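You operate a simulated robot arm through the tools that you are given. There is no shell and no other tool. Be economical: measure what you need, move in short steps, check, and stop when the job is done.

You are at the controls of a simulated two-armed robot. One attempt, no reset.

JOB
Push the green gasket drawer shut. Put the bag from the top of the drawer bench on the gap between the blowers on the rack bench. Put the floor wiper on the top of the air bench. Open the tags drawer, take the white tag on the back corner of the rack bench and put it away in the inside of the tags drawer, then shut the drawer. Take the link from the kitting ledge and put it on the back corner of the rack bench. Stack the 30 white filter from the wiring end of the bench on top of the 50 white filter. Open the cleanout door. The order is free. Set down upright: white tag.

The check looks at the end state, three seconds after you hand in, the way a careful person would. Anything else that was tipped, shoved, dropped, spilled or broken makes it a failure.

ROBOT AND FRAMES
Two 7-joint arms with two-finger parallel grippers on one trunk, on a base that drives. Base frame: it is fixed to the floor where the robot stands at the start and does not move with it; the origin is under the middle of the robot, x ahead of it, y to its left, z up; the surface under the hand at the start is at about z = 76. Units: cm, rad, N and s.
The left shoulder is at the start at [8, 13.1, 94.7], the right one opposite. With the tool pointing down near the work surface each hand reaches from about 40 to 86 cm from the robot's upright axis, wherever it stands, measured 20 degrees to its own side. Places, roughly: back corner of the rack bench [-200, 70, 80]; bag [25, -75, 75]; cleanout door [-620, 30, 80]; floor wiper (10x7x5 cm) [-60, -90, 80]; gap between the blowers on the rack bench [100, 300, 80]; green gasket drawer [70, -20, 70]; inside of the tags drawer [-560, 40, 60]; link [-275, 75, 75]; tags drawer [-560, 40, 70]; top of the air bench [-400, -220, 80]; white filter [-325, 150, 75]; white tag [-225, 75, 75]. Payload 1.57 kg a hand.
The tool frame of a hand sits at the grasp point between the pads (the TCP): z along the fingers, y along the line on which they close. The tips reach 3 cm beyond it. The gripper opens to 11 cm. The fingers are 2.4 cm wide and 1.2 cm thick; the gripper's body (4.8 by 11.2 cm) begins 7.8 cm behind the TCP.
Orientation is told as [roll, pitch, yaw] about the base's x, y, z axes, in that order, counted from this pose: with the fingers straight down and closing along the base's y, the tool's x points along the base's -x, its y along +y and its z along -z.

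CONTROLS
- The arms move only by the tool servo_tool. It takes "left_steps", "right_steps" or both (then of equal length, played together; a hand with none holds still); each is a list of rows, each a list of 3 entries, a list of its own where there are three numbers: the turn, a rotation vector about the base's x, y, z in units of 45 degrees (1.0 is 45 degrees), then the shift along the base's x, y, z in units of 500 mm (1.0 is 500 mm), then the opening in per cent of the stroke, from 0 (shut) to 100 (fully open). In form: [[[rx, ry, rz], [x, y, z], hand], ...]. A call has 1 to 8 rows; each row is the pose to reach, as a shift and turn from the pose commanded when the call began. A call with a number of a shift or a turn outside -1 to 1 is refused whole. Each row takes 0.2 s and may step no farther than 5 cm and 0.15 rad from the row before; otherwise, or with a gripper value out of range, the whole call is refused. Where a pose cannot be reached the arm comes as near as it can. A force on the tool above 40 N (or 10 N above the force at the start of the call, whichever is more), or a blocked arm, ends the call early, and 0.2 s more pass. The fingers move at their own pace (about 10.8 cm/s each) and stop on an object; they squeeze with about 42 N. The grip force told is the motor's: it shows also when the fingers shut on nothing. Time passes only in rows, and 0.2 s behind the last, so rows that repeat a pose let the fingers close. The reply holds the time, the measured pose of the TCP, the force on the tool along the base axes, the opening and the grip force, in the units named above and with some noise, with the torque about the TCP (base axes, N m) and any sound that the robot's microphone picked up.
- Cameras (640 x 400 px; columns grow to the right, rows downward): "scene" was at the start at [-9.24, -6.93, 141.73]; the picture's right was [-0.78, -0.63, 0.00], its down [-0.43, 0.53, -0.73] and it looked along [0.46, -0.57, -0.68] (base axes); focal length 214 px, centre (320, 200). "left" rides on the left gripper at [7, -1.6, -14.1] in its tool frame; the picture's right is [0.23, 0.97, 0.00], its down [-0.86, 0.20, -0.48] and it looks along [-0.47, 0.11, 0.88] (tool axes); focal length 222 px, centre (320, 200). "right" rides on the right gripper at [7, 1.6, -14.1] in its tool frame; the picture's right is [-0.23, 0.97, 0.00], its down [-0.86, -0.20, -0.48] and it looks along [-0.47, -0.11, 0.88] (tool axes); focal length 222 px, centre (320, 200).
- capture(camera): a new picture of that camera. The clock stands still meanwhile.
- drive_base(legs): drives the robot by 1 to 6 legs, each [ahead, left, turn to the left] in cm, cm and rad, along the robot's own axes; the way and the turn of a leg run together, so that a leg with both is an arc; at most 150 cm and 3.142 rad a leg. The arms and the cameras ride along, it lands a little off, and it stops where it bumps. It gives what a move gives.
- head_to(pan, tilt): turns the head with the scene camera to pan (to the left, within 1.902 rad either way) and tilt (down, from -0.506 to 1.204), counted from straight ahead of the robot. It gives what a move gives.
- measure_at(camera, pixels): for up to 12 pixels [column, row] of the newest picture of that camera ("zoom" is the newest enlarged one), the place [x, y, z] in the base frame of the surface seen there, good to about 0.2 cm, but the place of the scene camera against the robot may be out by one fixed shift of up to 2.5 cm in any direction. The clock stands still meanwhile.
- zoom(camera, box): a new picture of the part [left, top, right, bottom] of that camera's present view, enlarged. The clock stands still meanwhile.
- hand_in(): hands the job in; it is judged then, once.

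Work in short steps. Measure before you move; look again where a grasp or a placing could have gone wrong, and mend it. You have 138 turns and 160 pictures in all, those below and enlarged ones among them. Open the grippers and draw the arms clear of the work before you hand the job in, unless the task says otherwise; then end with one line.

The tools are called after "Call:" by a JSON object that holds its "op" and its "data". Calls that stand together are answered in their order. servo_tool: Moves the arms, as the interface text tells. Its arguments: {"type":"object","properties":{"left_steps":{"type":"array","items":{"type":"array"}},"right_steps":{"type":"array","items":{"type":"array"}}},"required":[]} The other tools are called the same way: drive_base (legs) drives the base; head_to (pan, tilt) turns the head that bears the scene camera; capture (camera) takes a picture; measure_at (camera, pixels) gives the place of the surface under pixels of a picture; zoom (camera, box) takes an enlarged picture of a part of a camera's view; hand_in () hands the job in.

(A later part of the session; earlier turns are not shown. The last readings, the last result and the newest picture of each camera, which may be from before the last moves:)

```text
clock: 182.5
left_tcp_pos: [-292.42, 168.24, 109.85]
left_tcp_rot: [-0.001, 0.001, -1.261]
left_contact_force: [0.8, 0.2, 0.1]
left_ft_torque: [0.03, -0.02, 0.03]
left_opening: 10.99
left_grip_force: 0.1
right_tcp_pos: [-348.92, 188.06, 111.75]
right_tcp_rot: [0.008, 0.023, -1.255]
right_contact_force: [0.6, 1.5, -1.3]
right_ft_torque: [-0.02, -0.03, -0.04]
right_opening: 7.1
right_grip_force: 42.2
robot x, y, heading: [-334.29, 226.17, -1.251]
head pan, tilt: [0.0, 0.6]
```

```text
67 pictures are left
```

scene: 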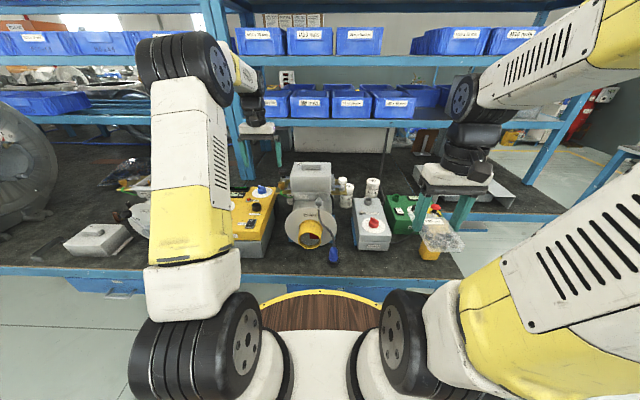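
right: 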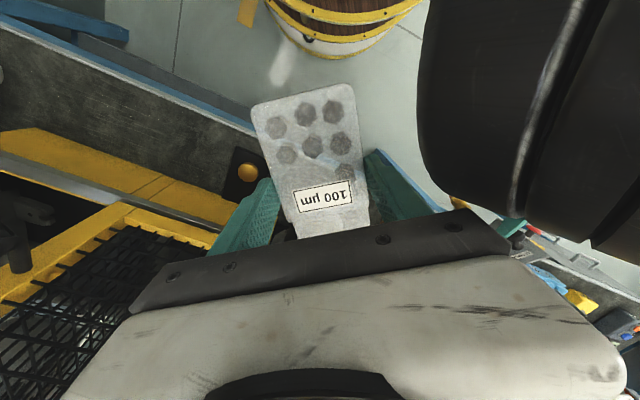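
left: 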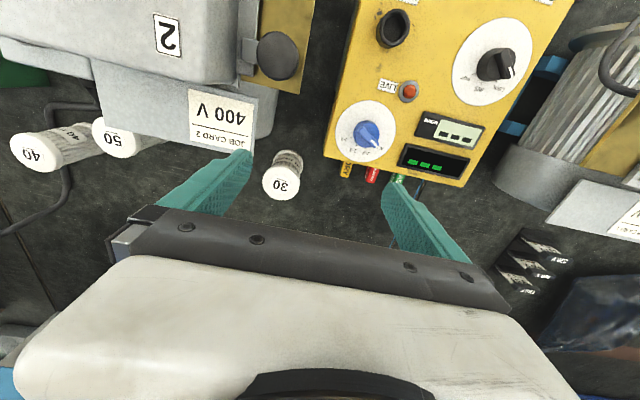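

Call:
{"op": "measure_at", "data": {"camera": "left", "pixels": [[281, 184], [262, 180], [298, 188], [282, 170], [288, 155], [33, 152], [115, 137], [220, 120], [175, 50], [280, 55], [370, 130], [450, 170]]}}

Call:
{"op": "zoom", "data": {"camera": "left", "box": [0, 60, 400, 240]}}

```text
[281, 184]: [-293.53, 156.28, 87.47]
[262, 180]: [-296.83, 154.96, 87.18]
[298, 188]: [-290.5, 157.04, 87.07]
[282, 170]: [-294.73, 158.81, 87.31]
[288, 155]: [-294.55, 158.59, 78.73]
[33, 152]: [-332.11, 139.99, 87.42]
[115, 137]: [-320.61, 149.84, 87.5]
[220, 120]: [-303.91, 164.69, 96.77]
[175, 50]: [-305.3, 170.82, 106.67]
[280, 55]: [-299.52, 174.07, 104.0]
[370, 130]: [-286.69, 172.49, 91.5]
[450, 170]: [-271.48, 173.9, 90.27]
```

```text
1.60 times, centred on (200, 150) of left
```

zoom: 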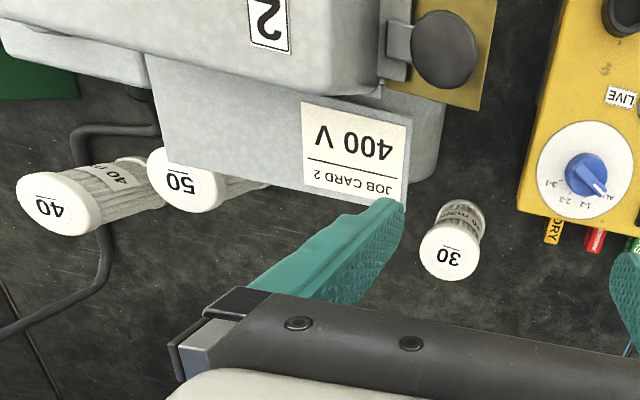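

Call:
{"op": "measure_at", "data": {"camera": "left", "pixels": [[105, 124], [175, 140], [245, 150], [255, 100], [95, 95], [100, 130], [132, 142], [120, 150], [97, 147], [133, 130]]}}

```text
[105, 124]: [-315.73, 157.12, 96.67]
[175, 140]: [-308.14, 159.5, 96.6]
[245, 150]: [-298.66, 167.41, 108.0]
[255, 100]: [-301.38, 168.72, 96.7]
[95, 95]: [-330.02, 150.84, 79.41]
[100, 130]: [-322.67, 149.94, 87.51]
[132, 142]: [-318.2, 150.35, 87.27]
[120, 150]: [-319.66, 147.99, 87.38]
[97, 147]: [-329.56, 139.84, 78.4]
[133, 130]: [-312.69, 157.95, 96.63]
```

All tops are at z 87.4: 30 at (-293.6,156.4), 50 at (-320.6,149.9), 40 at (-332,140). The motor box tops reach 106.7, so I travel at 110, go over the 30, and check before lowering.

Call:
{"op": "servo_tool", "data": {"left_steps": [[[0, 0, 0], [-0.008, -0.08, 0.01], 100], [[0, 0, 0], [-0.016, -0.16, 0.01], 100], [[0, 0, 0], [-0.024, -0.236, 0.01], 100], [[0, 0, 0], [-0.024, -0.236, -0.08], 100], [[0, 0, 0], [-0.024, -0.236, -0.16], 100]]}}

Call:
{"op": "capture", "data": {"camera": "left"}}

```text
clock: 183.7
left_tcp_pos: [-293.59, 155.45, 102.17]
left_tcp_rot: [-0.002, 0.004, -1.261]
left_contact_force: [0.0, 0.0, 0.3]
left_ft_torque: [-0.02, 0.0, 0.0]
left_opening: 11.01
left_grip_force: 0.1
left hand out of reach, approached as far as the arm can: row 3, 5
right_tcp_pos: [-348.83, 188.13, 111.6]
right_tcp_rot: [0.009, 0.024, -1.254]
right_contact_force: [-0.1, 0.0, -1.5]
right_ft_torque: [-0.06, 0.01, 0.0]
right_opening: 7.12
right_grip_force: 42.1
robot x, y, heading: [-333.96, 226.4, -1.247]
head pan, tilt: [0.0, 0.6]
```

```text
65 pictures are left
```

left: 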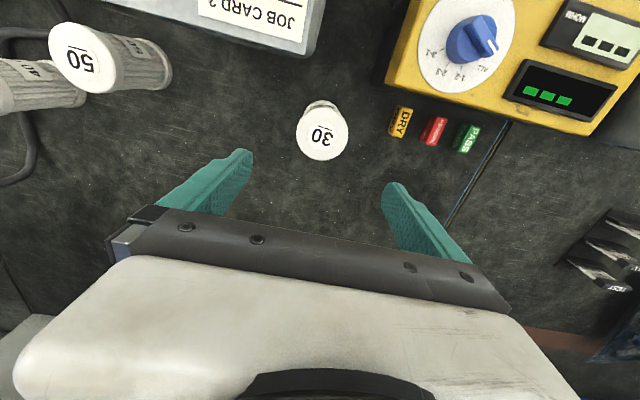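

Call:
{"op": "measure_at", "data": {"camera": "left", "pixels": [[322, 137], [297, 135], [347, 140], [322, 160], [320, 116], [82, 57]]}}

Call:
{"op": "drive_base", "data": {"legs": [[5, 0, 0]]}}

```text
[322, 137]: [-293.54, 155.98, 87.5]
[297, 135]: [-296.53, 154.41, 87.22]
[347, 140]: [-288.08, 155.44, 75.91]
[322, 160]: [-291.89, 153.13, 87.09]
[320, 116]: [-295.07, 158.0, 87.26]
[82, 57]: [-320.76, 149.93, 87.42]
```

```text
clock: 184.8
left_tcp_pos: [-292.19, 151.05, 102.21]
left_tcp_rot: [-0.002, 0.003, -1.263]
left_contact_force: [-0.2, -0.7, -0.2]
left_ft_torque: [0.01, -0.02, -0.02]
left_opening: 11.02
left_grip_force: 0.0
right_tcp_pos: [-347.49, 183.87, 111.55]
right_tcp_rot: [0.008, 0.024, -1.256]
right_contact_force: [-0.4, 0.5, -0.7]
right_ft_torque: [-0.02, 0.0, 0.01]
right_opening: 7.11
right_grip_force: 41.6
robot x, y, heading: [-332.88, 222.08, -1.248]
head pan, tilt: [0.0, 0.6]
stopped in leg 1: the robot was blocked; the commanded pose is now the measured one
```

The base touched the bench after 4 cm, so I ease it back 1 cm. Then I centre on the 30 (-293.5,155.6) and lower to its lid.

Call:
{"op": "drive_base", "data": {"legs": [[-1.5, 0, 0]]}}

Call:
{"op": "servo_tool", "data": {"left_steps": [[[0, 0, 0], [-0.01, 0.032, 0], 100], [[0, 0, 0], [-0.018, 0.062, 0], 100], [[0, 0, 0], [-0.018, 0.062, -0.08], 100], [[0, 0, 0], [-0.018, 0.062, -0.16], 100]]}}

Call:
{"op": "capture", "data": {"camera": "left"}}

```text
clock: 185.5
left_tcp_pos: [-292.66, 152.42, 102.07]
left_tcp_rot: [-0.001, 0.004, -1.263]
left_contact_force: [0.0, 0.0, 0.4]
left_ft_torque: [-0.02, 0.02, 0.03]
left_opening: 11.0
left_grip_force: 0.0
right_tcp_pos: [-347.89, 185.22, 111.63]
right_tcp_rot: [0.008, 0.023, -1.257]
right_contact_force: [0.3, 0.2, -0.8]
right_ft_torque: [0.0, 0.0, -0.02]
right_opening: 7.09
right_grip_force: 42.3
robot x, y, heading: [-333.02, 223.07, -1.252]
head pan, tilt: [0.0, 0.6]
```

```text
clock: 186.5
left_tcp_pos: [-291.86, 151.4, 94.75]
left_tcp_rot: [-0.001, 0.005, -1.265]
left_contact_force: [-1.1, 0.1, 0.5]
left_ft_torque: [-0.02, 0.01, -0.01]
left_opening: 10.99
left_grip_force: 0.1
left hand out of reach, approached as far as the arm can: row 1, 2, 3, 4
right_tcp_pos: [-348.0, 185.41, 111.7]
right_tcp_rot: [0.009, 0.022, -1.257]
right_contact_force: [-1.1, -0.7, -0.6]
right_ft_torque: [-0.05, -0.04, 0.0]
right_opening: 7.1
right_grip_force: 42.4
robot x, y, heading: [-333.59, 223.63, -1.25]
head pan, tilt: [0.0, 0.6]
```

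```text
64 pictures are left
```

left: 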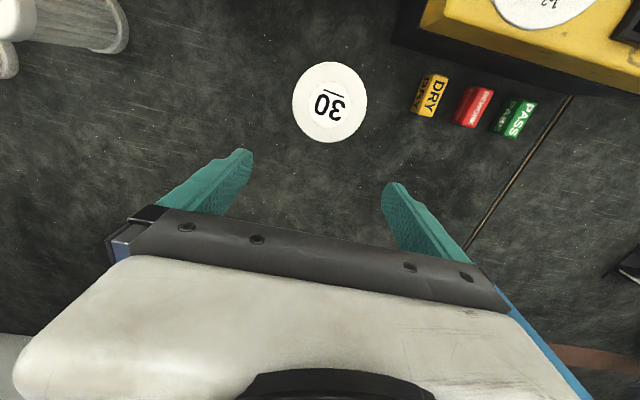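

The hand ended 4 cm too far forward, though the target should be nearer. I send a small backward correction and see how it responds.

Call:
{"op": "servo_tool", "data": {"left_steps": [[[0, 0, 0], [-0.01, 0.04, 0.02], 100], [[0, 0, 0], [-0.02, 0.08, 0.04], 100]]}}

```text
clock: 187.1
left_tcp_pos: [-291.91, 151.71, 97.32]
left_tcp_rot: [-0.001, 0.005, -1.264]
left_contact_force: [0.7, -0.2, 0.5]
left_ft_torque: [0.0, 0.04, 0.0]
left_opening: 10.99
left_grip_force: 0.0
left hand out of reach, approached as far as the arm can: row 1, 2
right_tcp_pos: [-347.88, 185.25, 111.61]
right_tcp_rot: [0.008, 0.022, -1.258]
right_contact_force: [0.3, 0.5, -0.5]
right_ft_torque: [-0.01, 0.03, 0.01]
right_opening: 7.12
right_grip_force: 41.6
robot x, y, heading: [-333.42, 223.48, -1.251]
head pan, tilt: [0.0, 0.6]
```

Call:
{"op": "servo_tool", "data": {"left_steps": [[[0, 0, 0], [0, 0, 0.09], 100], [[0, 0, 0], [0, 0, 0.18], 100], [[0, 0, 0], [-0.01, 0.04, 0.24], 100], [[0, 0, 0], [-0.03, 0.12, 0.24], 100], [[0, 0, 0], [-0.05, 0.2, 0.24], 100]]}}

Call:
{"op": "capture", "data": {"camera": "scene"}}

```text
clock: 188.3
left_tcp_pos: [-292.3, 155.68, 111.56]
left_tcp_rot: [-0.001, 0.003, -1.263]
left_contact_force: [0.3, 0.0, -0.2]
left_ft_torque: [0.05, -0.01, -0.03]
left_opening: 11.0
left_grip_force: 0.2
left hand out of reach, approached as far as the arm can: row 1, 2, 3, 4, 5
right_tcp_pos: [-347.92, 185.26, 111.64]
right_tcp_rot: [0.008, 0.023, -1.257]
right_contact_force: [0.6, -0.4, -0.1]
right_ft_torque: [0.0, 0.01, 0.02]
right_opening: 7.12
right_grip_force: 41.3
robot x, y, heading: [-333.26, 223.53, -1.249]
head pan, tilt: [0.0, 0.6]
```

```text
63 pictures are left
```

scene: 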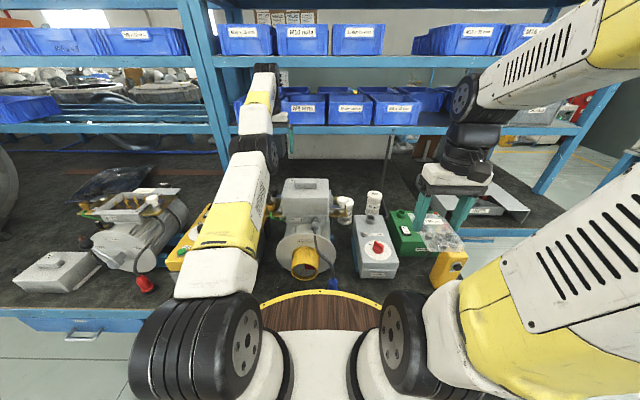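

The scene picture shows the left arm fully stretched: it's stuck at the straight-elbow limit. I command a larger retraction to bend it again.

Call:
{"op": "servo_tool", "data": {"left_steps": [[[0, 0, 0], [-0.02, 0.09, 0], 100], [[0, 0, 0], [-0.05, 0.18, 0], 100], [[0, 0, 0], [-0.08, 0.27, 0], 100], [[0, 0, 0], [-0.11, 0.36, 0], 100], [[0, 0, 0], [-0.13, 0.45, 0], 100], [[0, 0, 0], [-0.13, 0.45, 0], 100]]}}

```text
clock: 189.7
left_tcp_pos: [-290.43, 159.13, 117.59]
left_tcp_rot: [-0.003, 0.006, -1.262]
left_contact_force: [0.0, 0.2, -0.9]
left_ft_torque: [0.04, 0.01, -0.01]
left_opening: 11.0
left_grip_force: 0.2
left hand out of reach, approached as far as the arm can: row 1, 2, 3, 4, 5, 6
right_tcp_pos: [-347.91, 185.32, 111.64]
right_tcp_rot: [0.009, 0.023, -1.256]
right_contact_force: [-0.2, -0.6, -1.5]
right_ft_torque: [-0.02, -0.03, 0.0]
right_opening: 7.13
right_grip_force: 42.1
robot x, y, heading: [-333.39, 223.39, -1.247]
head pan, tilt: [0.0, 0.6]
```

Call:
{"op": "servo_tool", "data": {"left_steps": [[[-0.17, -0.05, 0], [0.02, 0.06, -0.03], 100], [[-0.34, -0.1, 0], [0.05, 0.13, -0.05], 100], [[-0.51, -0.16, 0], [0.08, 0.2, -0.05], 100], [[-0.68, -0.21, 0], [0.11, 0.27, -0.05], 100], [[-0.85, -0.26, 0], [0.14, 0.34, -0.05], 100], [[-0.95, -0.3, 0], [0.17, 0.4, -0.05], 100]]}}

Call:
{"op": "capture", "data": {"camera": "scene"}}

```text
clock: 191.1
left_tcp_pos: [-263.34, 162.99, 130.83]
left_tcp_rot: [-0.009, -0.768, -1.258]
left_contact_force: [1.8, 0.1, -0.8]
left_ft_torque: [-0.06, 0.06, -0.07]
left_opening: 10.99
left_grip_force: 0.0
left hand out of reach, approached as far as the arm can: row 1, 2, 3, 4, 5, 6
right_tcp_pos: [-347.64, 185.31, 111.7]
right_tcp_rot: [0.01, 0.022, -1.256]
right_contact_force: [0.9, -0.3, -1.2]
right_ft_torque: [0.03, 0.08, 0.01]
right_opening: 7.1
right_grip_force: 42.1
robot x, y, heading: [-333.25, 223.19, -1.251]
head pan, tilt: [0.0, 0.6]
```

```text
62 pictures are left
```

scene: 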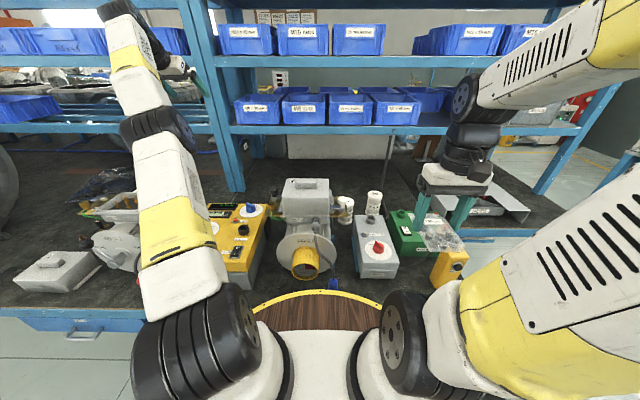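

The arm is still straight and now near the shelf. I back the base off into free floor and command a long, slow retraction towards a neutral pose.

Call:
{"op": "drive_base", "data": {"legs": [[-35, 0, 0]]}}

Call:
{"op": "servo_tool", "data": {"left_steps": [[[0.12, 0.037, 0], [-0.078, 0.032, -0.052], 100], [[0.24, 0.075, 0], [-0.156, 0.064, -0.104], 100], [[0.36, 0.112, 0], [-0.234, 0.096, -0.156], 100], [[0.48, 0.15, 0], [-0.312, 0.128, -0.208], 100], [[0.6, 0.187, 0], [-0.39, 0.16, -0.26], 100], [[0.72, 0.225, 0], [-0.468, 0.192, -0.312], 100], [[0.84, 0.262, 0], [-0.546, 0.224, -0.364], 100], [[0.95, 0.3, 0], [-0.624, 0.256, -0.416], 100]]}}

Call:
{"op": "servo_tool", "data": {"left_steps": [[[0, 0, 0], [-0.02, 0.09, -0.02], 100], [[0, 0, 0], [-0.04, 0.18, -0.04], 100], [[0, 0, 0], [-0.06, 0.27, -0.06], 100], [[0, 0, 0], [-0.06, 0.27, -0.06], 100], [[0, 0, 0], [-0.06, 0.27, -0.06], 100], [[0, 0, 0], [-0.06, 0.27, -0.06], 100], [[0, 0, 0], [-0.06, 0.27, -0.06], 100], [[0, 0, 0], [-0.06, 0.27, -0.06], 100]]}}

```text
clock: 193.4
left_tcp_pos: [-274.66, 195.88, 131.01]
left_tcp_rot: [-0.01, -0.768, -1.266]
left_contact_force: [0.9, -0.3, -0.5]
left_ft_torque: [0.02, 0.01, 0.0]
left_opening: 11.02
left_grip_force: 0.0
right_tcp_pos: [-358.88, 218.28, 111.53]
right_tcp_rot: [0.009, 0.023, -1.256]
right_contact_force: [-0.8, -0.8, -1.0]
right_ft_torque: [0.02, 0.0, -0.02]
right_opening: 7.12
right_grip_force: 41.6
robot x, y, heading: [-343.98, 256.26, -1.251]
head pan, tilt: [0.0, 0.6]
```

```text
clock: 195.2
left_tcp_pos: [-298.01, 192.72, 115.9]
left_tcp_rot: [-0.009, 0.016, -1.263]
left_contact_force: [0.5, -0.4, -0.5]
left_ft_torque: [0.01, 0.05, -0.01]
left_opening: 11.0
left_grip_force: 0.0
left hand out of reach, approached as far as the arm can: row 1, 2, 3, 4, 5, 6, 7, 8
right_tcp_pos: [-359.01, 218.36, 111.55]
right_tcp_rot: [0.009, 0.023, -1.258]
right_contact_force: [0.8, 0.4, -1.3]
right_ft_torque: [0.0, -0.02, -0.02]
right_opening: 7.11
right_grip_force: 41.8
robot x, y, heading: [-344.38, 256.36, -1.245]
head pan, tilt: [0.0, 0.6]
```

```text
clock: 197.0
left_tcp_pos: [-295.32, 194.61, 116.0]
left_tcp_rot: [-0.009, 0.015, -1.263]
left_contact_force: [0.9, -0.5, -0.3]
left_ft_torque: [0.02, 0.0, 0.0]
left_opening: 11.01
left_grip_force: 0.1
left hand out of reach, approached as far as the arm can: row 1, 2, 3, 4, 5, 6, 7, 8
right_tcp_pos: [-358.93, 218.26, 111.66]
right_tcp_rot: [0.009, 0.022, -1.256]
right_contact_force: [0.2, 0.2, -1.1]
right_ft_torque: [-0.01, 0.01, -0.02]
right_opening: 7.08
right_grip_force: 41.6
robot x, y, heading: [-344.2, 256.12, -1.247]
head pan, tilt: [0.0, 0.6]
```

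Still stretched. A pure retraction can't break the singular pose, so I try turning the wrist sideways together with the retraction.

Call:
{"op": "servo_tool", "data": {"left_steps": [[[0.05, 0, -0.16], [-0.02, 0.04, -0.06], 100], [[0.1, 0, -0.32], [-0.04, 0.08, -0.12], 100], [[0.15, 0, -0.48], [-0.06, 0.12, -0.18], 100], [[0.2, 0, -0.64], [-0.08, 0.16, -0.24], 100], [[0.2, 0, -0.8], [-0.1, 0.2, -0.3], 100], [[0.2, 0, -0.96], [-0.12, 0.24, -0.36], 100], [[0.1, 0, -0.96], [-0.14, 0.28, -0.4], 100], [[0, 0, -0.96], [-0.14, 0.28, -0.4], 100]]}}

Call:
{"op": "capture", "data": {"camera": "scene"}}

```text
clock: 198.8
left_tcp_pos: [-289.17, 191.77, 98.91]
left_tcp_rot: [-0.011, 0.018, -2.018]
left_contact_force: [-0.6, 0.0, -0.2]
left_ft_torque: [0.01, -0.05, 0.02]
left_opening: 10.99
left_grip_force: 0.0
left hand out of reach, approached as far as the arm can: row 1, 2, 3, 4, 5, 6, 7, 8
right_tcp_pos: [-358.89, 218.32, 111.61]
right_tcp_rot: [0.008, 0.023, -1.257]
right_contact_force: [-0.9, 0.7, -2.0]
right_ft_torque: [-0.01, -0.04, 0.0]
right_opening: 7.1
right_grip_force: 42.1
robot x, y, heading: [-344.27, 256.06, -1.248]
head pan, tilt: [0.0, 0.6]
```

```text
61 pictures are left
```

scene: 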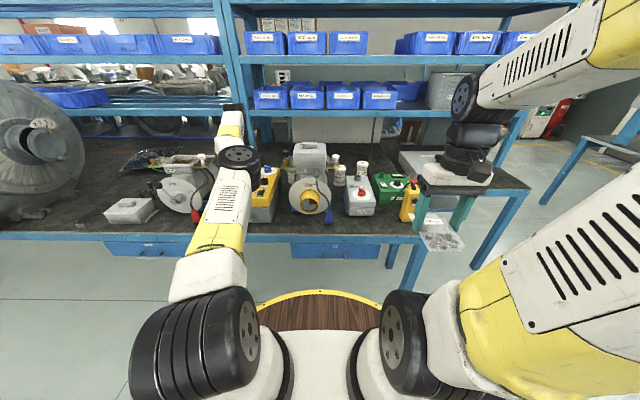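

Still on the full-reach sphere. I'll look below the hand for a bare patch of bench, so a light press with shut fingers can nudge the elbow out of its straight lock (a force stop resets the command to the measured pose).

Call:
{"op": "capture", "data": {"camera": "left"}}

```text
60 pictures are left
```

left: 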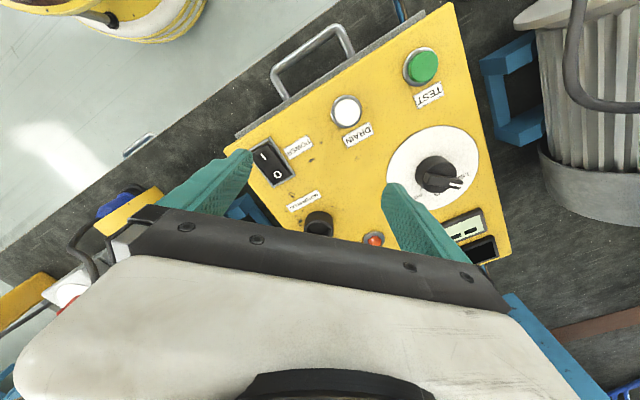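

The hand hangs over a switch box, so no pressing here. I back off to free floor and try a pure straight-down move, which lies slightly inside the reach sphere.

Call:
{"op": "drive_base", "data": {"legs": [[-45, 0, 0]]}}

Call:
{"op": "servo_tool", "data": {"left_steps": [[[0, 0, 0], [0, 0, -0.06], 0], [[0, 0, 0], [0, 0, -0.12], 0], [[0, 0, 0], [0, 0, -0.18], 0], [[0, 0, 0], [0, 0, -0.24], 0], [[0, 0, 0], [0, 0, -0.3], 0], [[0, 0, 0], [0, 0, -0.36], 0], [[0, 0, 0], [0, 0, -0.42], 0], [[0, 0, 0], [0, 0, -0.48], 0]]}}

```text
clock: 201.5
left_tcp_pos: [-303.18, 234.55, 99.01]
left_tcp_rot: [-0.013, 0.018, -2.01]
left_contact_force: [0.1, 0.4, -0.6]
left_ft_torque: [0.03, 0.02, -0.02]
left_opening: 11.01
left_grip_force: 0.1
right_tcp_pos: [-372.95, 260.43, 111.65]
right_tcp_rot: [0.01, 0.023, -1.249]
right_contact_force: [-0.2, -0.4, -0.9]
right_ft_torque: [-0.01, 0.0, 0.0]
right_opening: 7.12
right_grip_force: 42.0
robot x, y, heading: [-358.32, 298.41, -1.24]
head pan, tilt: [0.0, 0.6]
```

```text
clock: 203.3
left_tcp_pos: [-302.91, 234.07, 74.76]
left_tcp_rot: [-0.013, 0.018, -2.012]
left_contact_force: [0.0, -0.9, 0.5]
left_ft_torque: [-0.01, 0.01, 0.03]
left_opening: 0.02
left_grip_force: 21.3
left hand out of reach, approached as far as the arm can: row 1, 2, 3, 4, 5, 6, 7, 8
right_tcp_pos: [-372.9, 260.4, 111.71]
right_tcp_rot: [0.008, 0.021, -1.25]
right_contact_force: [0.6, 0.8, -1.8]
right_ft_torque: [-0.03, -0.02, 0.01]
right_opening: 7.1
right_grip_force: 42.2
robot x, y, heading: [-358.44, 298.49, -1.243]
head pan, tilt: [0.0, 0.6]
```

Call:
{"op": "servo_tool", "data": {"left_steps": [[[0, 0, 0], [-0.095, -0.03, 0], 0], [[0, 0, 0], [-0.19, -0.06, 0], 0], [[0, 0, 0], [-0.285, -0.09, 0], 0], [[0, 0, 0], [-0.38, -0.12, 0], 0], [[0, 0, 0], [-0.475, -0.15, 0], 0], [[0, 0, 0], [-0.57, -0.17, 0], 0], [[0, 0, 0], [-0.6, -0.14, 0], 0], [[0, 0, 0], [-0.63, -0.05, 0], 0]]}}

Call:
{"op": "head_to", "data": {"pan": 0.3, "tilt": 0.9}}

Call:
{"op": "capture", "data": {"camera": "scene"}}

```text
clock: 205.1
left_tcp_pos: [-333.19, 223.84, 73.89]
left_tcp_rot: [-0.013, 0.019, -2.011]
left_contact_force: [-0.3, -0.4, -0.2]
left_ft_torque: [0.0, 0.05, -0.01]
left_opening: 0.0
left_grip_force: 21.2
left hand out of reach, approached as far as the arm can: row 1, 2, 3, 4, 5, 6, 7, 8
right_tcp_pos: [-372.94, 260.43, 111.64]
right_tcp_rot: [0.007, 0.021, -1.251]
right_contact_force: [0.8, 0.1, -1.5]
right_ft_torque: [-0.02, -0.01, 0.0]
right_opening: 7.13
right_grip_force: 41.8
robot x, y, heading: [-358.49, 298.63, -1.242]
head pan, tilt: [0.0, 0.6]
```

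```text
clock: 205.9
left_tcp_pos: [-333.07, 223.76, 73.93]
left_tcp_rot: [-0.013, 0.019, -2.009]
left_contact_force: [1.1, -0.9, -0.7]
left_ft_torque: [0.02, -0.02, 0.01]
left_opening: 0.0
left_grip_force: 21.1
right_tcp_pos: [-373.12, 260.42, 111.6]
right_tcp_rot: [0.008, 0.023, -1.25]
right_contact_force: [0.5, 0.5, -0.8]
right_ft_torque: [-0.03, 0.02, 0.0]
right_opening: 7.12
right_grip_force: 41.9
robot x, y, heading: [-358.88, 298.05, -1.241]
head pan, tilt: [0.3, 0.901]
```

```text
59 pictures are left
```

scene: 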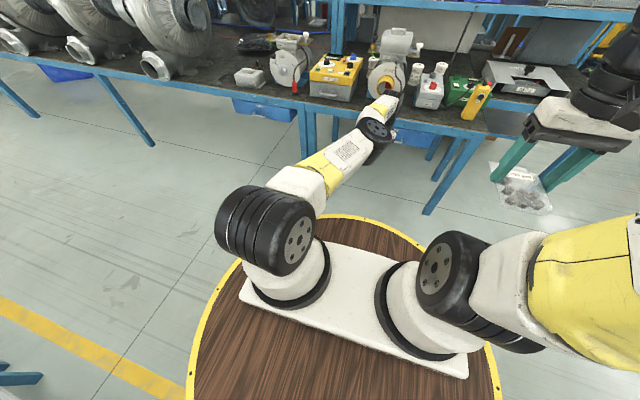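

The arm is visibly straight. The bench front edge is bare around (190,85); I measure there so I can press the shut fingers gently on the bench's front beam by driving.

Call:
{"op": "measure_at", "data": {"camera": "scene", "pixels": [[205, 82], [200, 95], [250, 75], [165, 65], [388, 85], [200, 60]]}}

```text
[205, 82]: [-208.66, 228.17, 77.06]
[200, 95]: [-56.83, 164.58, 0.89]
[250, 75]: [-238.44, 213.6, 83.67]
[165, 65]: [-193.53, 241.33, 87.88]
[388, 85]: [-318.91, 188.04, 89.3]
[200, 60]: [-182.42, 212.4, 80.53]
```

I slide left so the hand faces the bare stretch at u≈-148, then drive forward until the finger meets the beam.

Call:
{"op": "drive_base", "data": {"legs": [[0, 102, -0.016], [25, 0, 0]]}}

Call:
{"op": "capture", "data": {"camera": "scene"}}

```text
clock: 212.6
left_tcp_pos: [-227.86, 233.57, 73.89]
left_tcp_rot: [-0.015, 0.019, -2.01]
left_contact_force: [0.7, -0.5, 0.3]
left_ft_torque: [0.01, -0.02, 0.04]
left_opening: 0.0
left_grip_force: 21.5
right_tcp_pos: [-267.84, 270.34, 111.56]
right_tcp_rot: [0.008, 0.022, -1.248]
right_contact_force: [0.4, 0.4, -0.9]
right_ft_torque: [-0.03, 0.0, 0.01]
right_opening: 7.08
right_grip_force: 41.8
robot x, y, heading: [-253.73, 308.47, -1.242]
head pan, tilt: [0.3, 0.901]
```

```text
58 pictures are left
```

scene: 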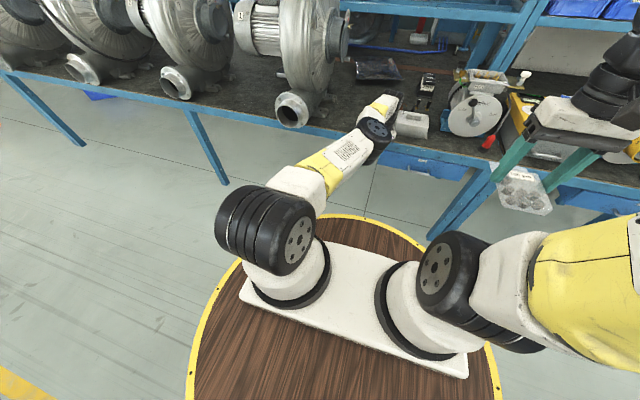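

The finger is now about 8 cm from the beam. I drive ahead until it stops.

Call:
{"op": "drive_base", "data": {"legs": [[11, 0, 0]]}}

Call:
{"op": "servo_tool", "data": {"left_steps": [[[0, 0, 0], [-0.02, 0.06, 0], 0], [[0, 0, 0], [-0.04, 0.12, 0], 0], [[0, 0, 0], [-0.06, 0.18, 0], 0], [[0, 0, 0], [-0.08, 0.24, 0], 0], [[0, 0, 0], [-0.1, 0.3, 0], 0], [[0, 0, 0], [-0.1, 0.3, 0], 0]]}}

```text
clock: 213.7
left_tcp_pos: [-226.26, 228.32, 73.84]
left_tcp_rot: [-0.03, 0.044, -2.013]
left_contact_force: [-2.5, 9.1, 5.0]
left_ft_torque: [-0.25, -0.08, 0.02]
left_opening: 0.03
left_grip_force: 21.4
right_tcp_pos: [-265.82, 264.3, 111.51]
right_tcp_rot: [0.009, 0.025, -1.251]
right_contact_force: [0.3, -1.0, -0.7]
right_ft_torque: [-0.04, 0.02, 0.02]
right_opening: 7.1
right_grip_force: 42.1
robot x, y, heading: [-251.07, 302.14, -1.24]
head pan, tilt: [0.3, 0.901]
stopped in leg 1: the force on the tool passed its limit at 130 N (the readings are from after the stop); the commanded pose is now the measured one
```

```text
clock: 215.1
left_tcp_pos: [-229.89, 228.26, 71.27]
left_tcp_rot: [-0.031, 0.041, -2.014]
left_contact_force: [0.5, -0.2, 0.8]
left_ft_torque: [0.02, 0.02, 0.02]
left_opening: 0.01
left_grip_force: 20.9
left hand out of reach, approached as far as the arm can: row 1, 2, 3, 4, 5, 6
right_tcp_pos: [-265.89, 264.14, 111.59]
right_tcp_rot: [0.009, 0.024, -1.252]
right_contact_force: [-0.1, 0.0, -0.6]
right_ft_torque: [-0.04, -0.04, -0.01]
right_opening: 7.12
right_grip_force: 42.2
robot x, y, heading: [-251.42, 302.43, -1.246]
head pan, tilt: [0.3, 0.901]
```

Call:
{"op": "servo_tool", "data": {"left_steps": [[[0, 0, 0.16], [0.02, 0.05, 0.06], 0], [[0, 0, 0.32], [0.04, 0.1, 0.12], 0], [[0, 0, 0.48], [0.06, 0.15, 0.18], 0], [[0, 0, 0.64], [0.08, 0.2, 0.24], 0], [[0, 0, 0.8], [0.1, 0.25, 0.3], 0], [[0, 0, 0.95], [0.12, 0.3, 0.36], 0], [[0, 0, 0.95], [0.14, 0.35, 0.42], 0], [[0, 0, 0.95], [0.14, 0.35, 0.42], 0]]}}

Call:
{"op": "capture", "data": {"camera": "scene"}}

```text
clock: 216.8
left_tcp_pos: [-218.85, 228.48, 92.98]
left_tcp_rot: [-0.031, 0.045, -1.268]
left_contact_force: [-0.4, -0.9, -0.2]
left_ft_torque: [0.01, 0.0, 0.0]
left_opening: 0.02
left_grip_force: 21.2
left hand out of reach, approached as far as the arm can: row 1, 2, 3, 4, 5, 6, 7, 8
right_tcp_pos: [-265.73, 264.24, 111.51]
right_tcp_rot: [0.01, 0.023, -1.251]
right_contact_force: [-0.2, 0.7, -1.4]
right_ft_torque: [-0.01, 0.0, 0.01]
right_opening: 7.12
right_grip_force: 42.2
robot x, y, heading: [-251.31, 302.35, -1.246]
head pan, tilt: [0.3, 0.901]
```

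```text
57 pictures are left
```

scene: 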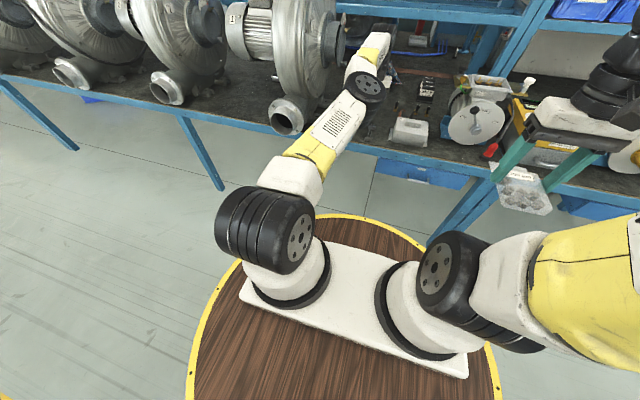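

I back off the bench and run several retraction calls in a row, each moving down and inward, to let the solver creep out of the singular pose.

Call:
{"op": "drive_base", "data": {"legs": [[-35, 0, 0]]}}

Call:
{"op": "servo_tool", "data": {"left_steps": [[[0, 0, 0], [-0.04, 0.05, -0.07], 0], [[0, 0, 0], [-0.08, 0.1, -0.14], 0], [[0, 0, 0], [-0.12, 0.15, -0.21], 0], [[0, 0, 0], [-0.16, 0.2, -0.28], 0], [[0, 0, 0], [-0.2, 0.25, -0.35], 0], [[0, 0, 0], [-0.24, 0.3, -0.42], 0], [[0, 0, 0], [-0.28, 0.35, -0.49], 0], [[0, 0, 0], [-0.32, 0.4, -0.56], 0]]}}

Call:
{"op": "servo_tool", "data": {"left_steps": [[[0, 0, 0], [-0.02, 0.09, -0.03], 0], [[0, 0, 0], [-0.04, 0.18, -0.06], 0], [[0, 0, 0], [-0.06, 0.27, -0.09], 0], [[0, 0, 0], [-0.08, 0.36, -0.12], 0], [[0, 0, 0], [-0.1, 0.45, -0.15], 0], [[0, 0, 0], [-0.12, 0.54, -0.18], 0], [[0, 0, 0], [-0.14, 0.63, -0.21], 0], [[0, 0, 0], [-0.16, 0.72, -0.24], 0]]}}

Call:
{"op": "servo_tool", "data": {"left_steps": [[[0, 0, 0], [-0.02, 0.09, 0.03], 0], [[0, 0, 0], [-0.04, 0.18, 0.06], 0], [[0, 0, 0], [-0.06, 0.27, 0.09], 0], [[0, 0, 0], [-0.08, 0.36, 0.12], 0], [[0, 0, 0], [-0.1, 0.45, 0.15], 0], [[0, 0, 0], [-0.12, 0.54, 0.18], 0], [[0, 0, 0], [-0.14, 0.63, 0.21], 0], [[0, 0, 0], [-0.16, 0.72, 0.24], 0]]}}

```text
clock: 219.1
left_tcp_pos: [-230.66, 261.95, 93.13]
left_tcp_rot: [-0.033, 0.042, -1.274]
left_contact_force: [0.0, -0.8, 0.5]
left_ft_torque: [0.02, -0.01, 0.02]
left_opening: 0.0
left_grip_force: 21.6
right_tcp_pos: [-277.23, 297.81, 111.44]
right_tcp_rot: [0.009, 0.023, -1.259]
right_contact_force: [-0.2, 0.4, -0.7]
right_ft_torque: [0.01, -0.01, -0.03]
right_opening: 7.1
right_grip_force: 42.3
robot x, y, heading: [-262.51, 336.06, -1.251]
head pan, tilt: [0.3, 0.901]
```

```text
clock: 220.9
left_tcp_pos: [-247.81, 265.07, 58.21]
left_tcp_rot: [-0.03, 0.049, -1.274]
left_contact_force: [0.9, -0.6, 0.2]
left_ft_torque: [0.02, 0.04, -0.01]
left_opening: 0.0
left_grip_force: 21.5
left hand out of reach, approached as far as the arm can: row 1, 2, 3, 4, 5, 6, 7, 8
right_tcp_pos: [-277.33, 297.97, 111.57]
right_tcp_rot: [0.008, 0.025, -1.257]
right_contact_force: [0.3, -0.3, -1.1]
right_ft_torque: [-0.03, 0.02, -0.02]
right_opening: 7.12
right_grip_force: 42.1
robot x, y, heading: [-262.5, 335.4, -1.25]
head pan, tilt: [0.3, 0.901]
```

```text
clock: 222.7
left_tcp_pos: [-251.06, 267.62, 52.84]
left_tcp_rot: [-0.029, 0.044, -1.275]
left_contact_force: [-0.1, 0.1, 0.1]
left_ft_torque: [0.0, 0.01, 0.0]
left_opening: 0.02
left_grip_force: 21.6
left hand out of reach, approached as far as the arm can: row 1, 2, 3, 4, 5, 6, 7, 8
right_tcp_pos: [-277.4, 297.9, 111.5]
right_tcp_rot: [0.009, 0.023, -1.259]
right_contact_force: [0.5, 0.7, -0.7]
right_ft_torque: [-0.04, -0.01, 0.02]
right_opening: 7.1
right_grip_force: 42.4
robot x, y, heading: [-262.67, 335.63, -1.252]
head pan, tilt: [0.3, 0.901]
```

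```text
clock: 224.5
left_tcp_pos: [-268.84, 270.14, 55.53]
left_tcp_rot: [-0.029, 0.048, -1.274]
left_contact_force: [0.3, 0.5, 0.0]
left_ft_torque: [0.03, 0.0, 0.02]
left_opening: 0.01
left_grip_force: 21.4
left hand out of reach, approached as far as the arm can: row 1, 2, 3, 4, 5, 6, 7, 8
right_tcp_pos: [-277.24, 297.86, 111.54]
right_tcp_rot: [0.01, 0.026, -1.256]
right_contact_force: [0.5, 0.1, -0.8]
right_ft_torque: [0.01, 0.03, 0.04]
right_opening: 7.09
right_grip_force: 41.9
robot x, y, heading: [-263.0, 335.93, -1.243]
head pan, tilt: [0.3, 0.901]
```

The straight arm still swings freely on its sphere. I swing it out to the left, clear of the bag hand, and then raise it with the fingers kept down, since the wrist limit should force the elbow to bend.

Call:
{"op": "servo_tool", "data": {"left_steps": [[[0, 0, 0], [0.095, 0.03, 0], 0], [[0, 0, 0], [0.19, 0.06, 0], 0], [[0, 0, 0], [0.285, 0.09, 0], 0], [[0, 0, 0], [0.38, 0.12, 0], 0], [[0, 0, 0], [0.475, 0.15, 0], 0], [[0, 0, 0], [0.57, 0.18, 0], 0], [[0, 0, 0], [0.665, 0.22, 0], 0], [[0, 0, 0], [0.76, 0.25, 0], 0]]}}

Call:
{"op": "servo_tool", "data": {"left_steps": [[[0, 0, 0], [0.04, 0.02, 0.085], 0], [[0, 0, 0], [0.08, 0.04, 0.17], 0], [[0, 0, 0], [0.1, 0.06, 0.26], 0], [[0, 0, 0], [0.12, 0.08, 0.35], 0], [[0, 0, 0], [0.12, 0.1, 0.44], 0], [[0, 0, 0], [0.12, 0.12, 0.53], 0], [[0, 0, 0], [0.12, 0.14, 0.62], 0], [[0, 0, 0], [0.12, 0.16, 0.71], 0]]}}

Call:
{"op": "servo_tool", "data": {"left_steps": [[[0, 0, 0], [0, 0.04, 0.085], 0], [[0, 0, 0], [0, 0.08, 0.17], 0], [[0, 0, 0], [0, 0.12, 0.255], 0], [[0, 0, 0], [0, 0.16, 0.34], 0], [[0, 0, 0], [0, 0.2, 0.425], 0], [[0, 0, 0], [0, 0.24, 0.51], 0], [[0, 0, 0], [0, 0.28, 0.595], 0], [[0, 0, 0], [0, 0.32, 0.68], 0]]}}

Call:
{"op": "servo_tool", "data": {"left_steps": [[[0, 0, 0], [-0.03, 0.08, -0.04], 0], [[0, 0, 0], [-0.06, 0.16, -0.08], 0], [[0, 0, 0], [-0.09, 0.24, -0.12], 0], [[0, 0, 0], [-0.12, 0.32, -0.16], 0], [[0, 0, 0], [-0.12, 0.32, -0.2], 0], [[0, 0, 0], [-0.12, 0.32, -0.24], 0]]}}

```text
refused: row 7 steps farther than a row can; nothing moved
```

```text
clock: 226.3
left_tcp_pos: [-265.42, 262.98, 93.69]
left_tcp_rot: [-0.027, 0.049, -1.275]
left_contact_force: [-0.2, 0.8, 0.2]
left_ft_torque: [0.03, 0.0, -0.01]
left_opening: 0.0
left_grip_force: 21.9
left hand out of reach, approached as far as the arm can: row 1, 2, 3, 4, 5, 6, 7, 8
right_tcp_pos: [-277.28, 297.79, 111.53]
right_tcp_rot: [0.009, 0.024, -1.258]
right_contact_force: [-0.1, 0.2, -1.1]
right_ft_torque: [-0.01, 0.0, 0.02]
right_opening: 7.12
right_grip_force: 41.9
robot x, y, heading: [-262.49, 335.63, -1.25]
head pan, tilt: [0.3, 0.901]
```

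```text
clock: 228.1
left_tcp_pos: [-265.9, 279.06, 127.25]
left_tcp_rot: [-0.029, 0.045, -1.275]
left_contact_force: [-1.1, -0.6, -0.8]
left_ft_torque: [0.0, -0.07, -0.02]
left_opening: 0.0
left_grip_force: 21.5
left hand out of reach, approached as far as the arm can: row 1, 2, 3, 4, 5
right_tcp_pos: [-277.27, 297.89, 111.49]
right_tcp_rot: [0.009, 0.025, -1.259]
right_contact_force: [-0.7, 0.0, -1.1]
right_ft_torque: [-0.02, -0.04, -0.02]
right_opening: 7.13
right_grip_force: 42.2
robot x, y, heading: [-262.75, 336.07, -1.251]
head pan, tilt: [0.3, 0.901]
```

```text
clock: 229.0
left_tcp_pos: [-269.38, 289.81, 122.07]
left_tcp_rot: [-0.039, 0.031, -1.245]
left_contact_force: [0.3, -0.7, 0.8]
left_ft_torque: [0.13, 0.13, -0.02]
left_opening: 0.0
left_grip_force: 21.9
right_tcp_pos: [-277.49, 298.25, 111.19]
right_tcp_rot: [0.009, 0.033, -1.264]
right_contact_force: [-0.6, 0.5, -1.3]
right_ft_torque: [-0.01, -0.02, 0.0]
right_opening: 7.11
right_grip_force: 41.7
robot x, y, heading: [-262.37, 335.78, -1.249]
head pan, tilt: [0.3, 0.901]
stopped in row 4 (left hand): the force on the tool passed its limit at 99 N (the readings are from after the stop); the commanded pose is now the measured one
```

It is unlocked: the left hand follows again. It bumped the right hand at the end, but the bag is still gripped at 7.1 cm. I move the left hand up and out to its own side, and look.

Call:
{"op": "servo_tool", "data": {"left_steps": [[[0, 0, 0], [0.03, 0, 0.04], 0], [[0, 0, 0], [0.1, 0, 0.06], 0], [[0, 0, 0], [0.18, 0.02, 0.06], 0], [[0, 0, 0], [0.27, 0.03, 0.06], 0], [[0, 0, 0], [0.36, 0.04, 0.04], 0], [[0, 0, 0], [0.45, 0.04, -0.02], 0], [[0, 0, 0], [0.53, 0.04, -0.08], 0], [[0, 0, 0], [0.6, 0.04, -0.14], 0]]}}

Call:
{"op": "capture", "data": {"camera": "right"}}

Call:
{"op": "head_to", "data": {"pan": 0.7, "tilt": 0.45}}

Call:
{"op": "capture", "data": {"camera": "scene"}}

```text
refused: row 6 steps farther than a row can; nothing moved
```

```text
56 pictures are left
```

right: 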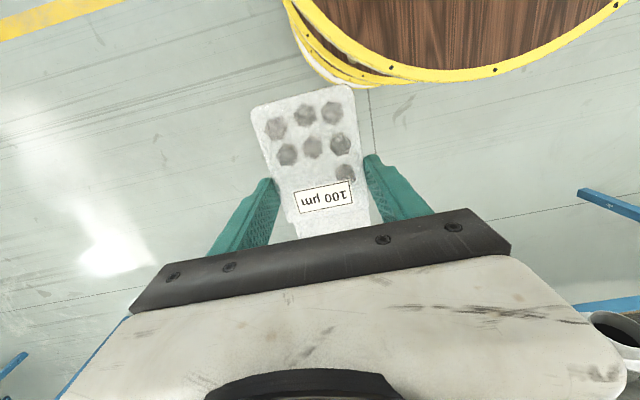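

```text
clock: 229.9
left_tcp_pos: [-269.31, 289.74, 122.07]
left_tcp_rot: [-0.039, 0.029, -1.246]
left_contact_force: [0.0, -0.3, 1.2]
left_ft_torque: [0.05, 0.05, 0.0]
left_opening: 0.02
left_grip_force: 21.2
right_tcp_pos: [-277.65, 298.39, 111.26]
right_tcp_rot: [0.01, 0.03, -1.264]
right_contact_force: [0.2, -0.9, -1.3]
right_ft_torque: [0.0, 0.02, -0.01]
right_opening: 7.09
right_grip_force: 42.3
robot x, y, heading: [-262.75, 335.87, -1.253]
head pan, tilt: [0.7, 0.45]
```

```text
55 pictures are left
```

scene: 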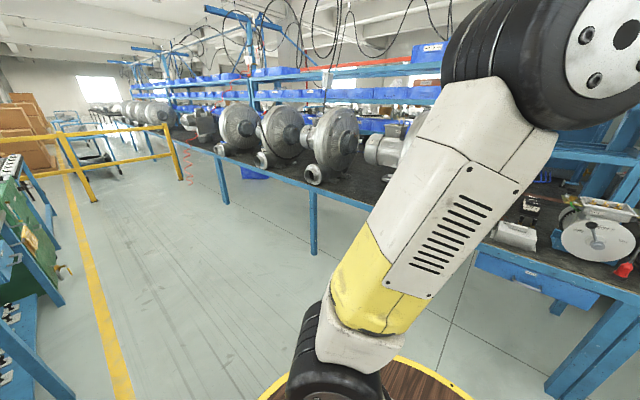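

The bag sits well in the right hand. I move the left hand 34 cm to its own side (with legal steps), then drive back to the filters.

Call:
{"op": "servo_tool", "data": {"left_steps": [[[0, 0, 0], [0.05, 0.01, 0.04], 50], [[0, 0, 0], [0.13, 0.035, 0.04], 100], [[0, 0, 0], [0.21, 0.06, 0.03], 100], [[0, 0, 0], [0.29, 0.085, 0], 100], [[0, 0, 0], [0.37, 0.11, -0.03], 100], [[0, 0, 0], [0.45, 0.135, -0.06], 100], [[0, 0, 0], [0.53, 0.16, -0.1], 100], [[0, 0, 0], [0.6, 0.18, -0.14], 100]]}}

Call:
{"op": "drive_base", "data": {"legs": [[0, -100, 0], [60, 0, 0]]}}

Call:
{"op": "head_to", "data": {"pan": 0.0, "tilt": 0.6}}

Call:
{"op": "capture", "data": {"camera": "scene"}}

```text
clock: 231.7
left_tcp_pos: [-239.37, 298.98, 115.48]
left_tcp_rot: [-0.037, 0.029, -1.247]
left_contact_force: [-0.5, 0.4, 0.1]
left_ft_torque: [-0.01, -0.02, -0.01]
left_opening: 10.99
left_grip_force: 0.1
right_tcp_pos: [-277.65, 298.28, 111.32]
right_tcp_rot: [0.011, 0.031, -1.263]
right_contact_force: [-0.8, 0.2, -1.7]
right_ft_torque: [0.03, -0.05, 0.02]
right_opening: 7.1
right_grip_force: 42.4
robot x, y, heading: [-262.56, 335.72, -1.252]
head pan, tilt: [0.7, 0.45]
```

```text
clock: 240.0
left_tcp_pos: [-320.03, 209.64, 115.4]
left_tcp_rot: [-0.036, 0.03, -1.263]
left_contact_force: [-0.1, 0.5, 0.1]
left_ft_torque: [0.0, -0.05, -0.04]
left_opening: 11.01
left_grip_force: 0.0
right_tcp_pos: [-358.02, 209.77, 111.28]
right_tcp_rot: [0.01, 0.031, -1.282]
right_contact_force: [0.0, 0.0, -1.3]
right_ft_torque: [-0.03, 0.0, 0.03]
right_opening: 7.09
right_grip_force: 42.1
robot x, y, heading: [-342.41, 246.85, -1.268]
head pan, tilt: [0.7, 0.45]
```

```text
clock: 241.1
left_tcp_pos: [-319.96, 209.72, 115.52]
left_tcp_rot: [-0.039, 0.03, -1.264]
left_contact_force: [0.7, 0.7, 0.3]
left_ft_torque: [-0.01, 0.01, -0.01]
left_opening: 11.01
left_grip_force: 0.1
right_tcp_pos: [-358.13, 209.71, 111.3]
right_tcp_rot: [0.01, 0.032, -1.281]
right_contact_force: [0.0, -0.4, -1.7]
right_ft_torque: [-0.01, -0.04, -0.02]
right_opening: 7.12
right_grip_force: 41.6
robot x, y, heading: [-342.47, 247.14, -1.27]
head pan, tilt: [0.0, 0.6]
```

```text
54 pictures are left
```

scene: 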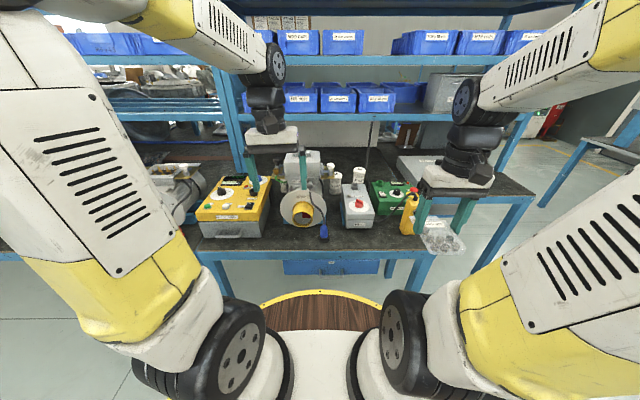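

The arms look normal again. I drive up to the bench (stopping short of contact) and carry the left hand over the motors towards the 30, at safe height and inside its reach.

Call:
{"op": "drive_base", "data": {"legs": [[22, 4, 0.01]]}}

Call:
{"op": "servo_tool", "data": {"left_steps": [[[-0.005, -0.02, 0], [0.042, -0.083, 0], 100], [[-0.01, -0.04, 0], [0.084, -0.166, 0], 100], [[-0.021, -0.059, 0], [0.126, -0.249, -0.01], 100], [[-0.021, -0.059, 0], [0.168, -0.332, -0.02], 100], [[-0.021, -0.059, 0], [0.21, -0.415, -0.03], 100], [[-0.021, -0.059, 0], [0.252, -0.498, -0.04], 100]]}}

Call:
{"op": "capture", "data": {"camera": "left"}}

```text
clock: 242.7
left_tcp_pos: [-309.23, 191.1, 115.56]
left_tcp_rot: [-0.038, 0.03, -1.25]
left_contact_force: [-0.4, 0.1, 0.4]
left_ft_torque: [-0.02, 0.0, 0.0]
left_opening: 11.01
left_grip_force: 0.1
right_tcp_pos: [-347.33, 190.5, 111.28]
right_tcp_rot: [0.011, 0.031, -1.269]
right_contact_force: [0.4, 0.2, -1.4]
right_ft_torque: [0.0, 0.0, 0.0]
right_opening: 7.13
right_grip_force: 42.1
robot x, y, heading: [-331.93, 228.15, -1.254]
head pan, tilt: [0.0, 0.6]
```

```text
clock: 244.1
left_tcp_pos: [-296.69, 166.32, 113.68]
left_tcp_rot: [-0.002, 0.0, -1.248]
left_contact_force: [0.7, 0.3, 0.0]
left_ft_torque: [-0.02, -0.02, -0.01]
left_opening: 10.99
left_grip_force: 0.0
right_tcp_pos: [-347.34, 190.52, 111.27]
right_tcp_rot: [0.011, 0.031, -1.269]
right_contact_force: [0.0, 0.0, 0.1]
right_ft_torque: [-0.05, -0.02, 0.02]
right_opening: 7.11
right_grip_force: 41.9
robot x, y, heading: [-332.18, 228.23, -1.254]
head pan, tilt: [0.0, 0.6]
```

```text
53 pictures are left
```

left: 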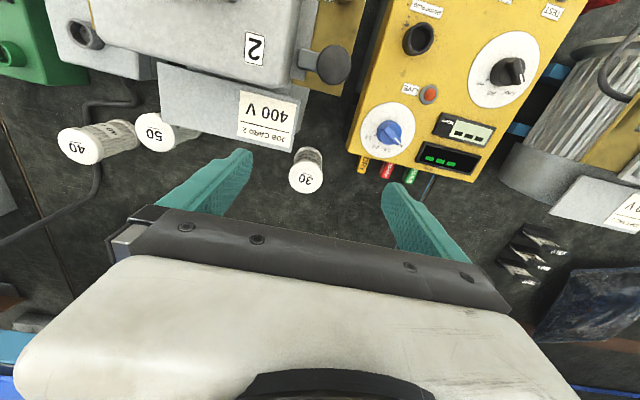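

The 30 is at (305,180), just ahead of the fingers. I nudge the base 3 cm closer, then go forward and down over the filter, keeping above the job-card plate until past it.

Call:
{"op": "drive_base", "data": {"legs": [[3, 0, 0]]}}

Call:
{"op": "servo_tool", "data": {"left_steps": [[[0, 0, 0], [0.015, -0.05, -0.05], 100], [[0, 0, 0], [0.03, -0.1, -0.1], 100], [[0, 0, 0], [0.045, -0.155, -0.17], 100], [[0, 0, 0], [0.045, -0.155, -0.25], 100]]}}

Call:
{"op": "capture", "data": {"camera": "left"}}

```text
clock: 245.0
left_tcp_pos: [-295.75, 163.46, 113.68]
left_tcp_rot: [0.001, 0.0, -1.249]
left_contact_force: [-0.8, 1.3, 1.0]
left_ft_torque: [0.0, 0.0, 0.0]
left_opening: 10.99
left_grip_force: 0.1
right_tcp_pos: [-346.41, 187.79, 111.28]
right_tcp_rot: [0.011, 0.029, -1.27]
right_contact_force: [0.5, -0.1, -1.4]
right_ft_torque: [0.0, -0.02, 0.02]
right_opening: 7.09
right_grip_force: 42.0
robot x, y, heading: [-331.18, 225.55, -1.253]
head pan, tilt: [0.0, 0.6]
```

```text
clock: 246.0
left_tcp_pos: [-293.56, 155.55, 100.8]
left_tcp_rot: [0.0, 0.001, -1.25]
left_contact_force: [-0.5, 0.3, -0.2]
left_ft_torque: [-0.02, -0.03, -0.01]
left_opening: 11.0
left_grip_force: 0.0
right_tcp_pos: [-346.35, 187.79, 111.24]
right_tcp_rot: [0.011, 0.03, -1.269]
right_contact_force: [0.2, -0.1, -1.9]
right_ft_torque: [-0.04, -0.03, 0.03]
right_opening: 7.07
right_grip_force: 41.8
robot x, y, heading: [-331.37, 225.29, -1.259]
head pan, tilt: [0.0, 0.6]
```

```text
52 pictures are left
```

left: 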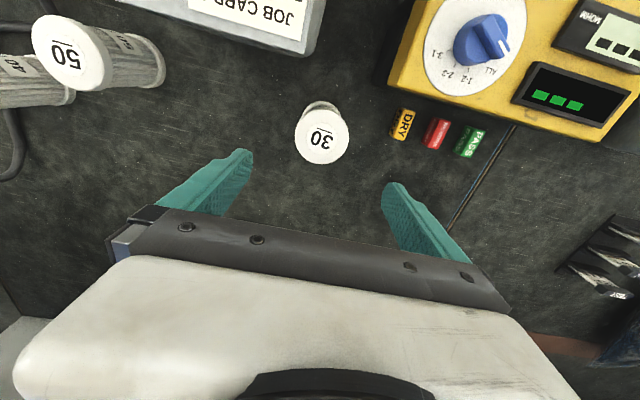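

Centred on the 30 and in reach. I lower to the lid and close.

Call:
{"op": "servo_tool", "data": {"left_steps": [[[0, 0, 0], [0, 0.004, -0.09], 100], [[0, 0, 0], [0, 0.004, -0.18], 100], [[0, 0, 0], [0, 0.004, -0.25], 100], [[0, 0, 0], [0, 0.004, -0.296], 100], [[0, 0, 0], [0, 0.004, -0.296], 30], [[0, 0, 0], [0, 0.004, -0.296], 0], [[0, 0, 0], [0, 0.004, -0.296], 0], [[0, 0, 0], [0, 0.004, -0.29], 0]]}}

Call:
{"op": "capture", "data": {"camera": "left"}}

```text
clock: 247.8
left_tcp_pos: [-293.45, 155.89, 86.82]
left_tcp_rot: [0.0, -0.001, -1.249]
left_contact_force: [0.0, 0.4, -1.6]
left_ft_torque: [-0.01, -0.01, -0.01]
left_opening: 6.7
left_grip_force: 42.5
right_tcp_pos: [-346.29, 187.82, 111.2]
right_tcp_rot: [0.01, 0.031, -1.269]
right_contact_force: [0.3, 0.3, -1.5]
right_ft_torque: [0.03, -0.02, 0.01]
right_opening: 7.1
right_grip_force: 42.2
robot x, y, heading: [-331.31, 225.29, -1.256]
head pan, tilt: [0.0, 0.6]
```

```text
51 pictures are left
```

left: 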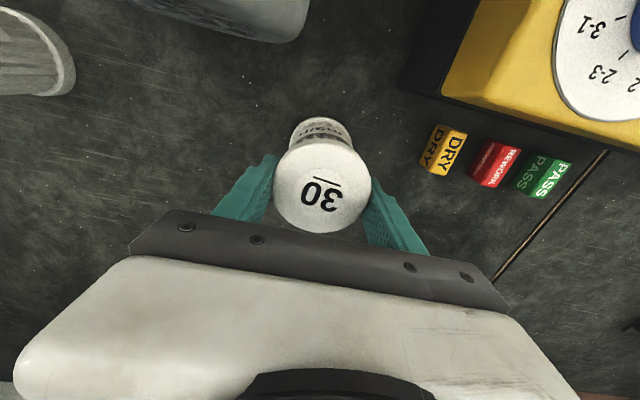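

The 30 is gripped at 6.7 cm. I lift it 13.5 cm and carry it sideways to above the 50.

Call:
{"op": "servo_tool", "data": {"left_steps": [[[0, 0, 0], [0, 0, 0.09], 0], [[0, 0, 0], [0, 0, 0.18], 0], [[0, 0, 0], [0, 0, 0.27], 0], [[0, 0, 0], [-0.09, -0.02, 0.28], 0], [[0, 0, 0], [-0.18, -0.04, 0.28], 0], [[0, 0, 0], [-0.27, -0.06, 0.28], 0], [[0, 0, 0], [-0.36, -0.08, 0.28], 0], [[0, 0, 0], [-0.45, -0.1, 0.28], 0]]}}

Call:
{"op": "capture", "data": {"camera": "left"}}

```text
clock: 249.6
left_tcp_pos: [-316.46, 151.23, 100.61]
left_tcp_rot: [0.001, -0.001, -1.249]
left_contact_force: [0.9, 0.3, -2.4]
left_ft_torque: [-0.03, 0.06, -0.01]
left_opening: 6.68
left_grip_force: 41.6
right_tcp_pos: [-346.28, 187.69, 111.24]
right_tcp_rot: [0.01, 0.031, -1.27]
right_contact_force: [0.7, -0.3, -0.4]
right_ft_torque: [-0.04, 0.01, -0.01]
right_opening: 7.1
right_grip_force: 42.1
robot x, y, heading: [-331.13, 225.33, -1.255]
head pan, tilt: [0.0, 0.6]
```

```text
50 pictures are left
```

left: 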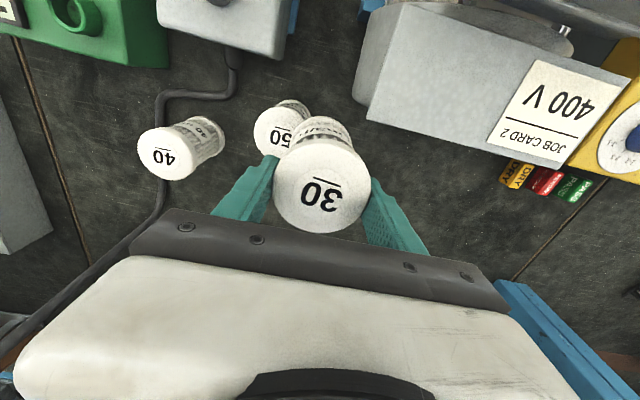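

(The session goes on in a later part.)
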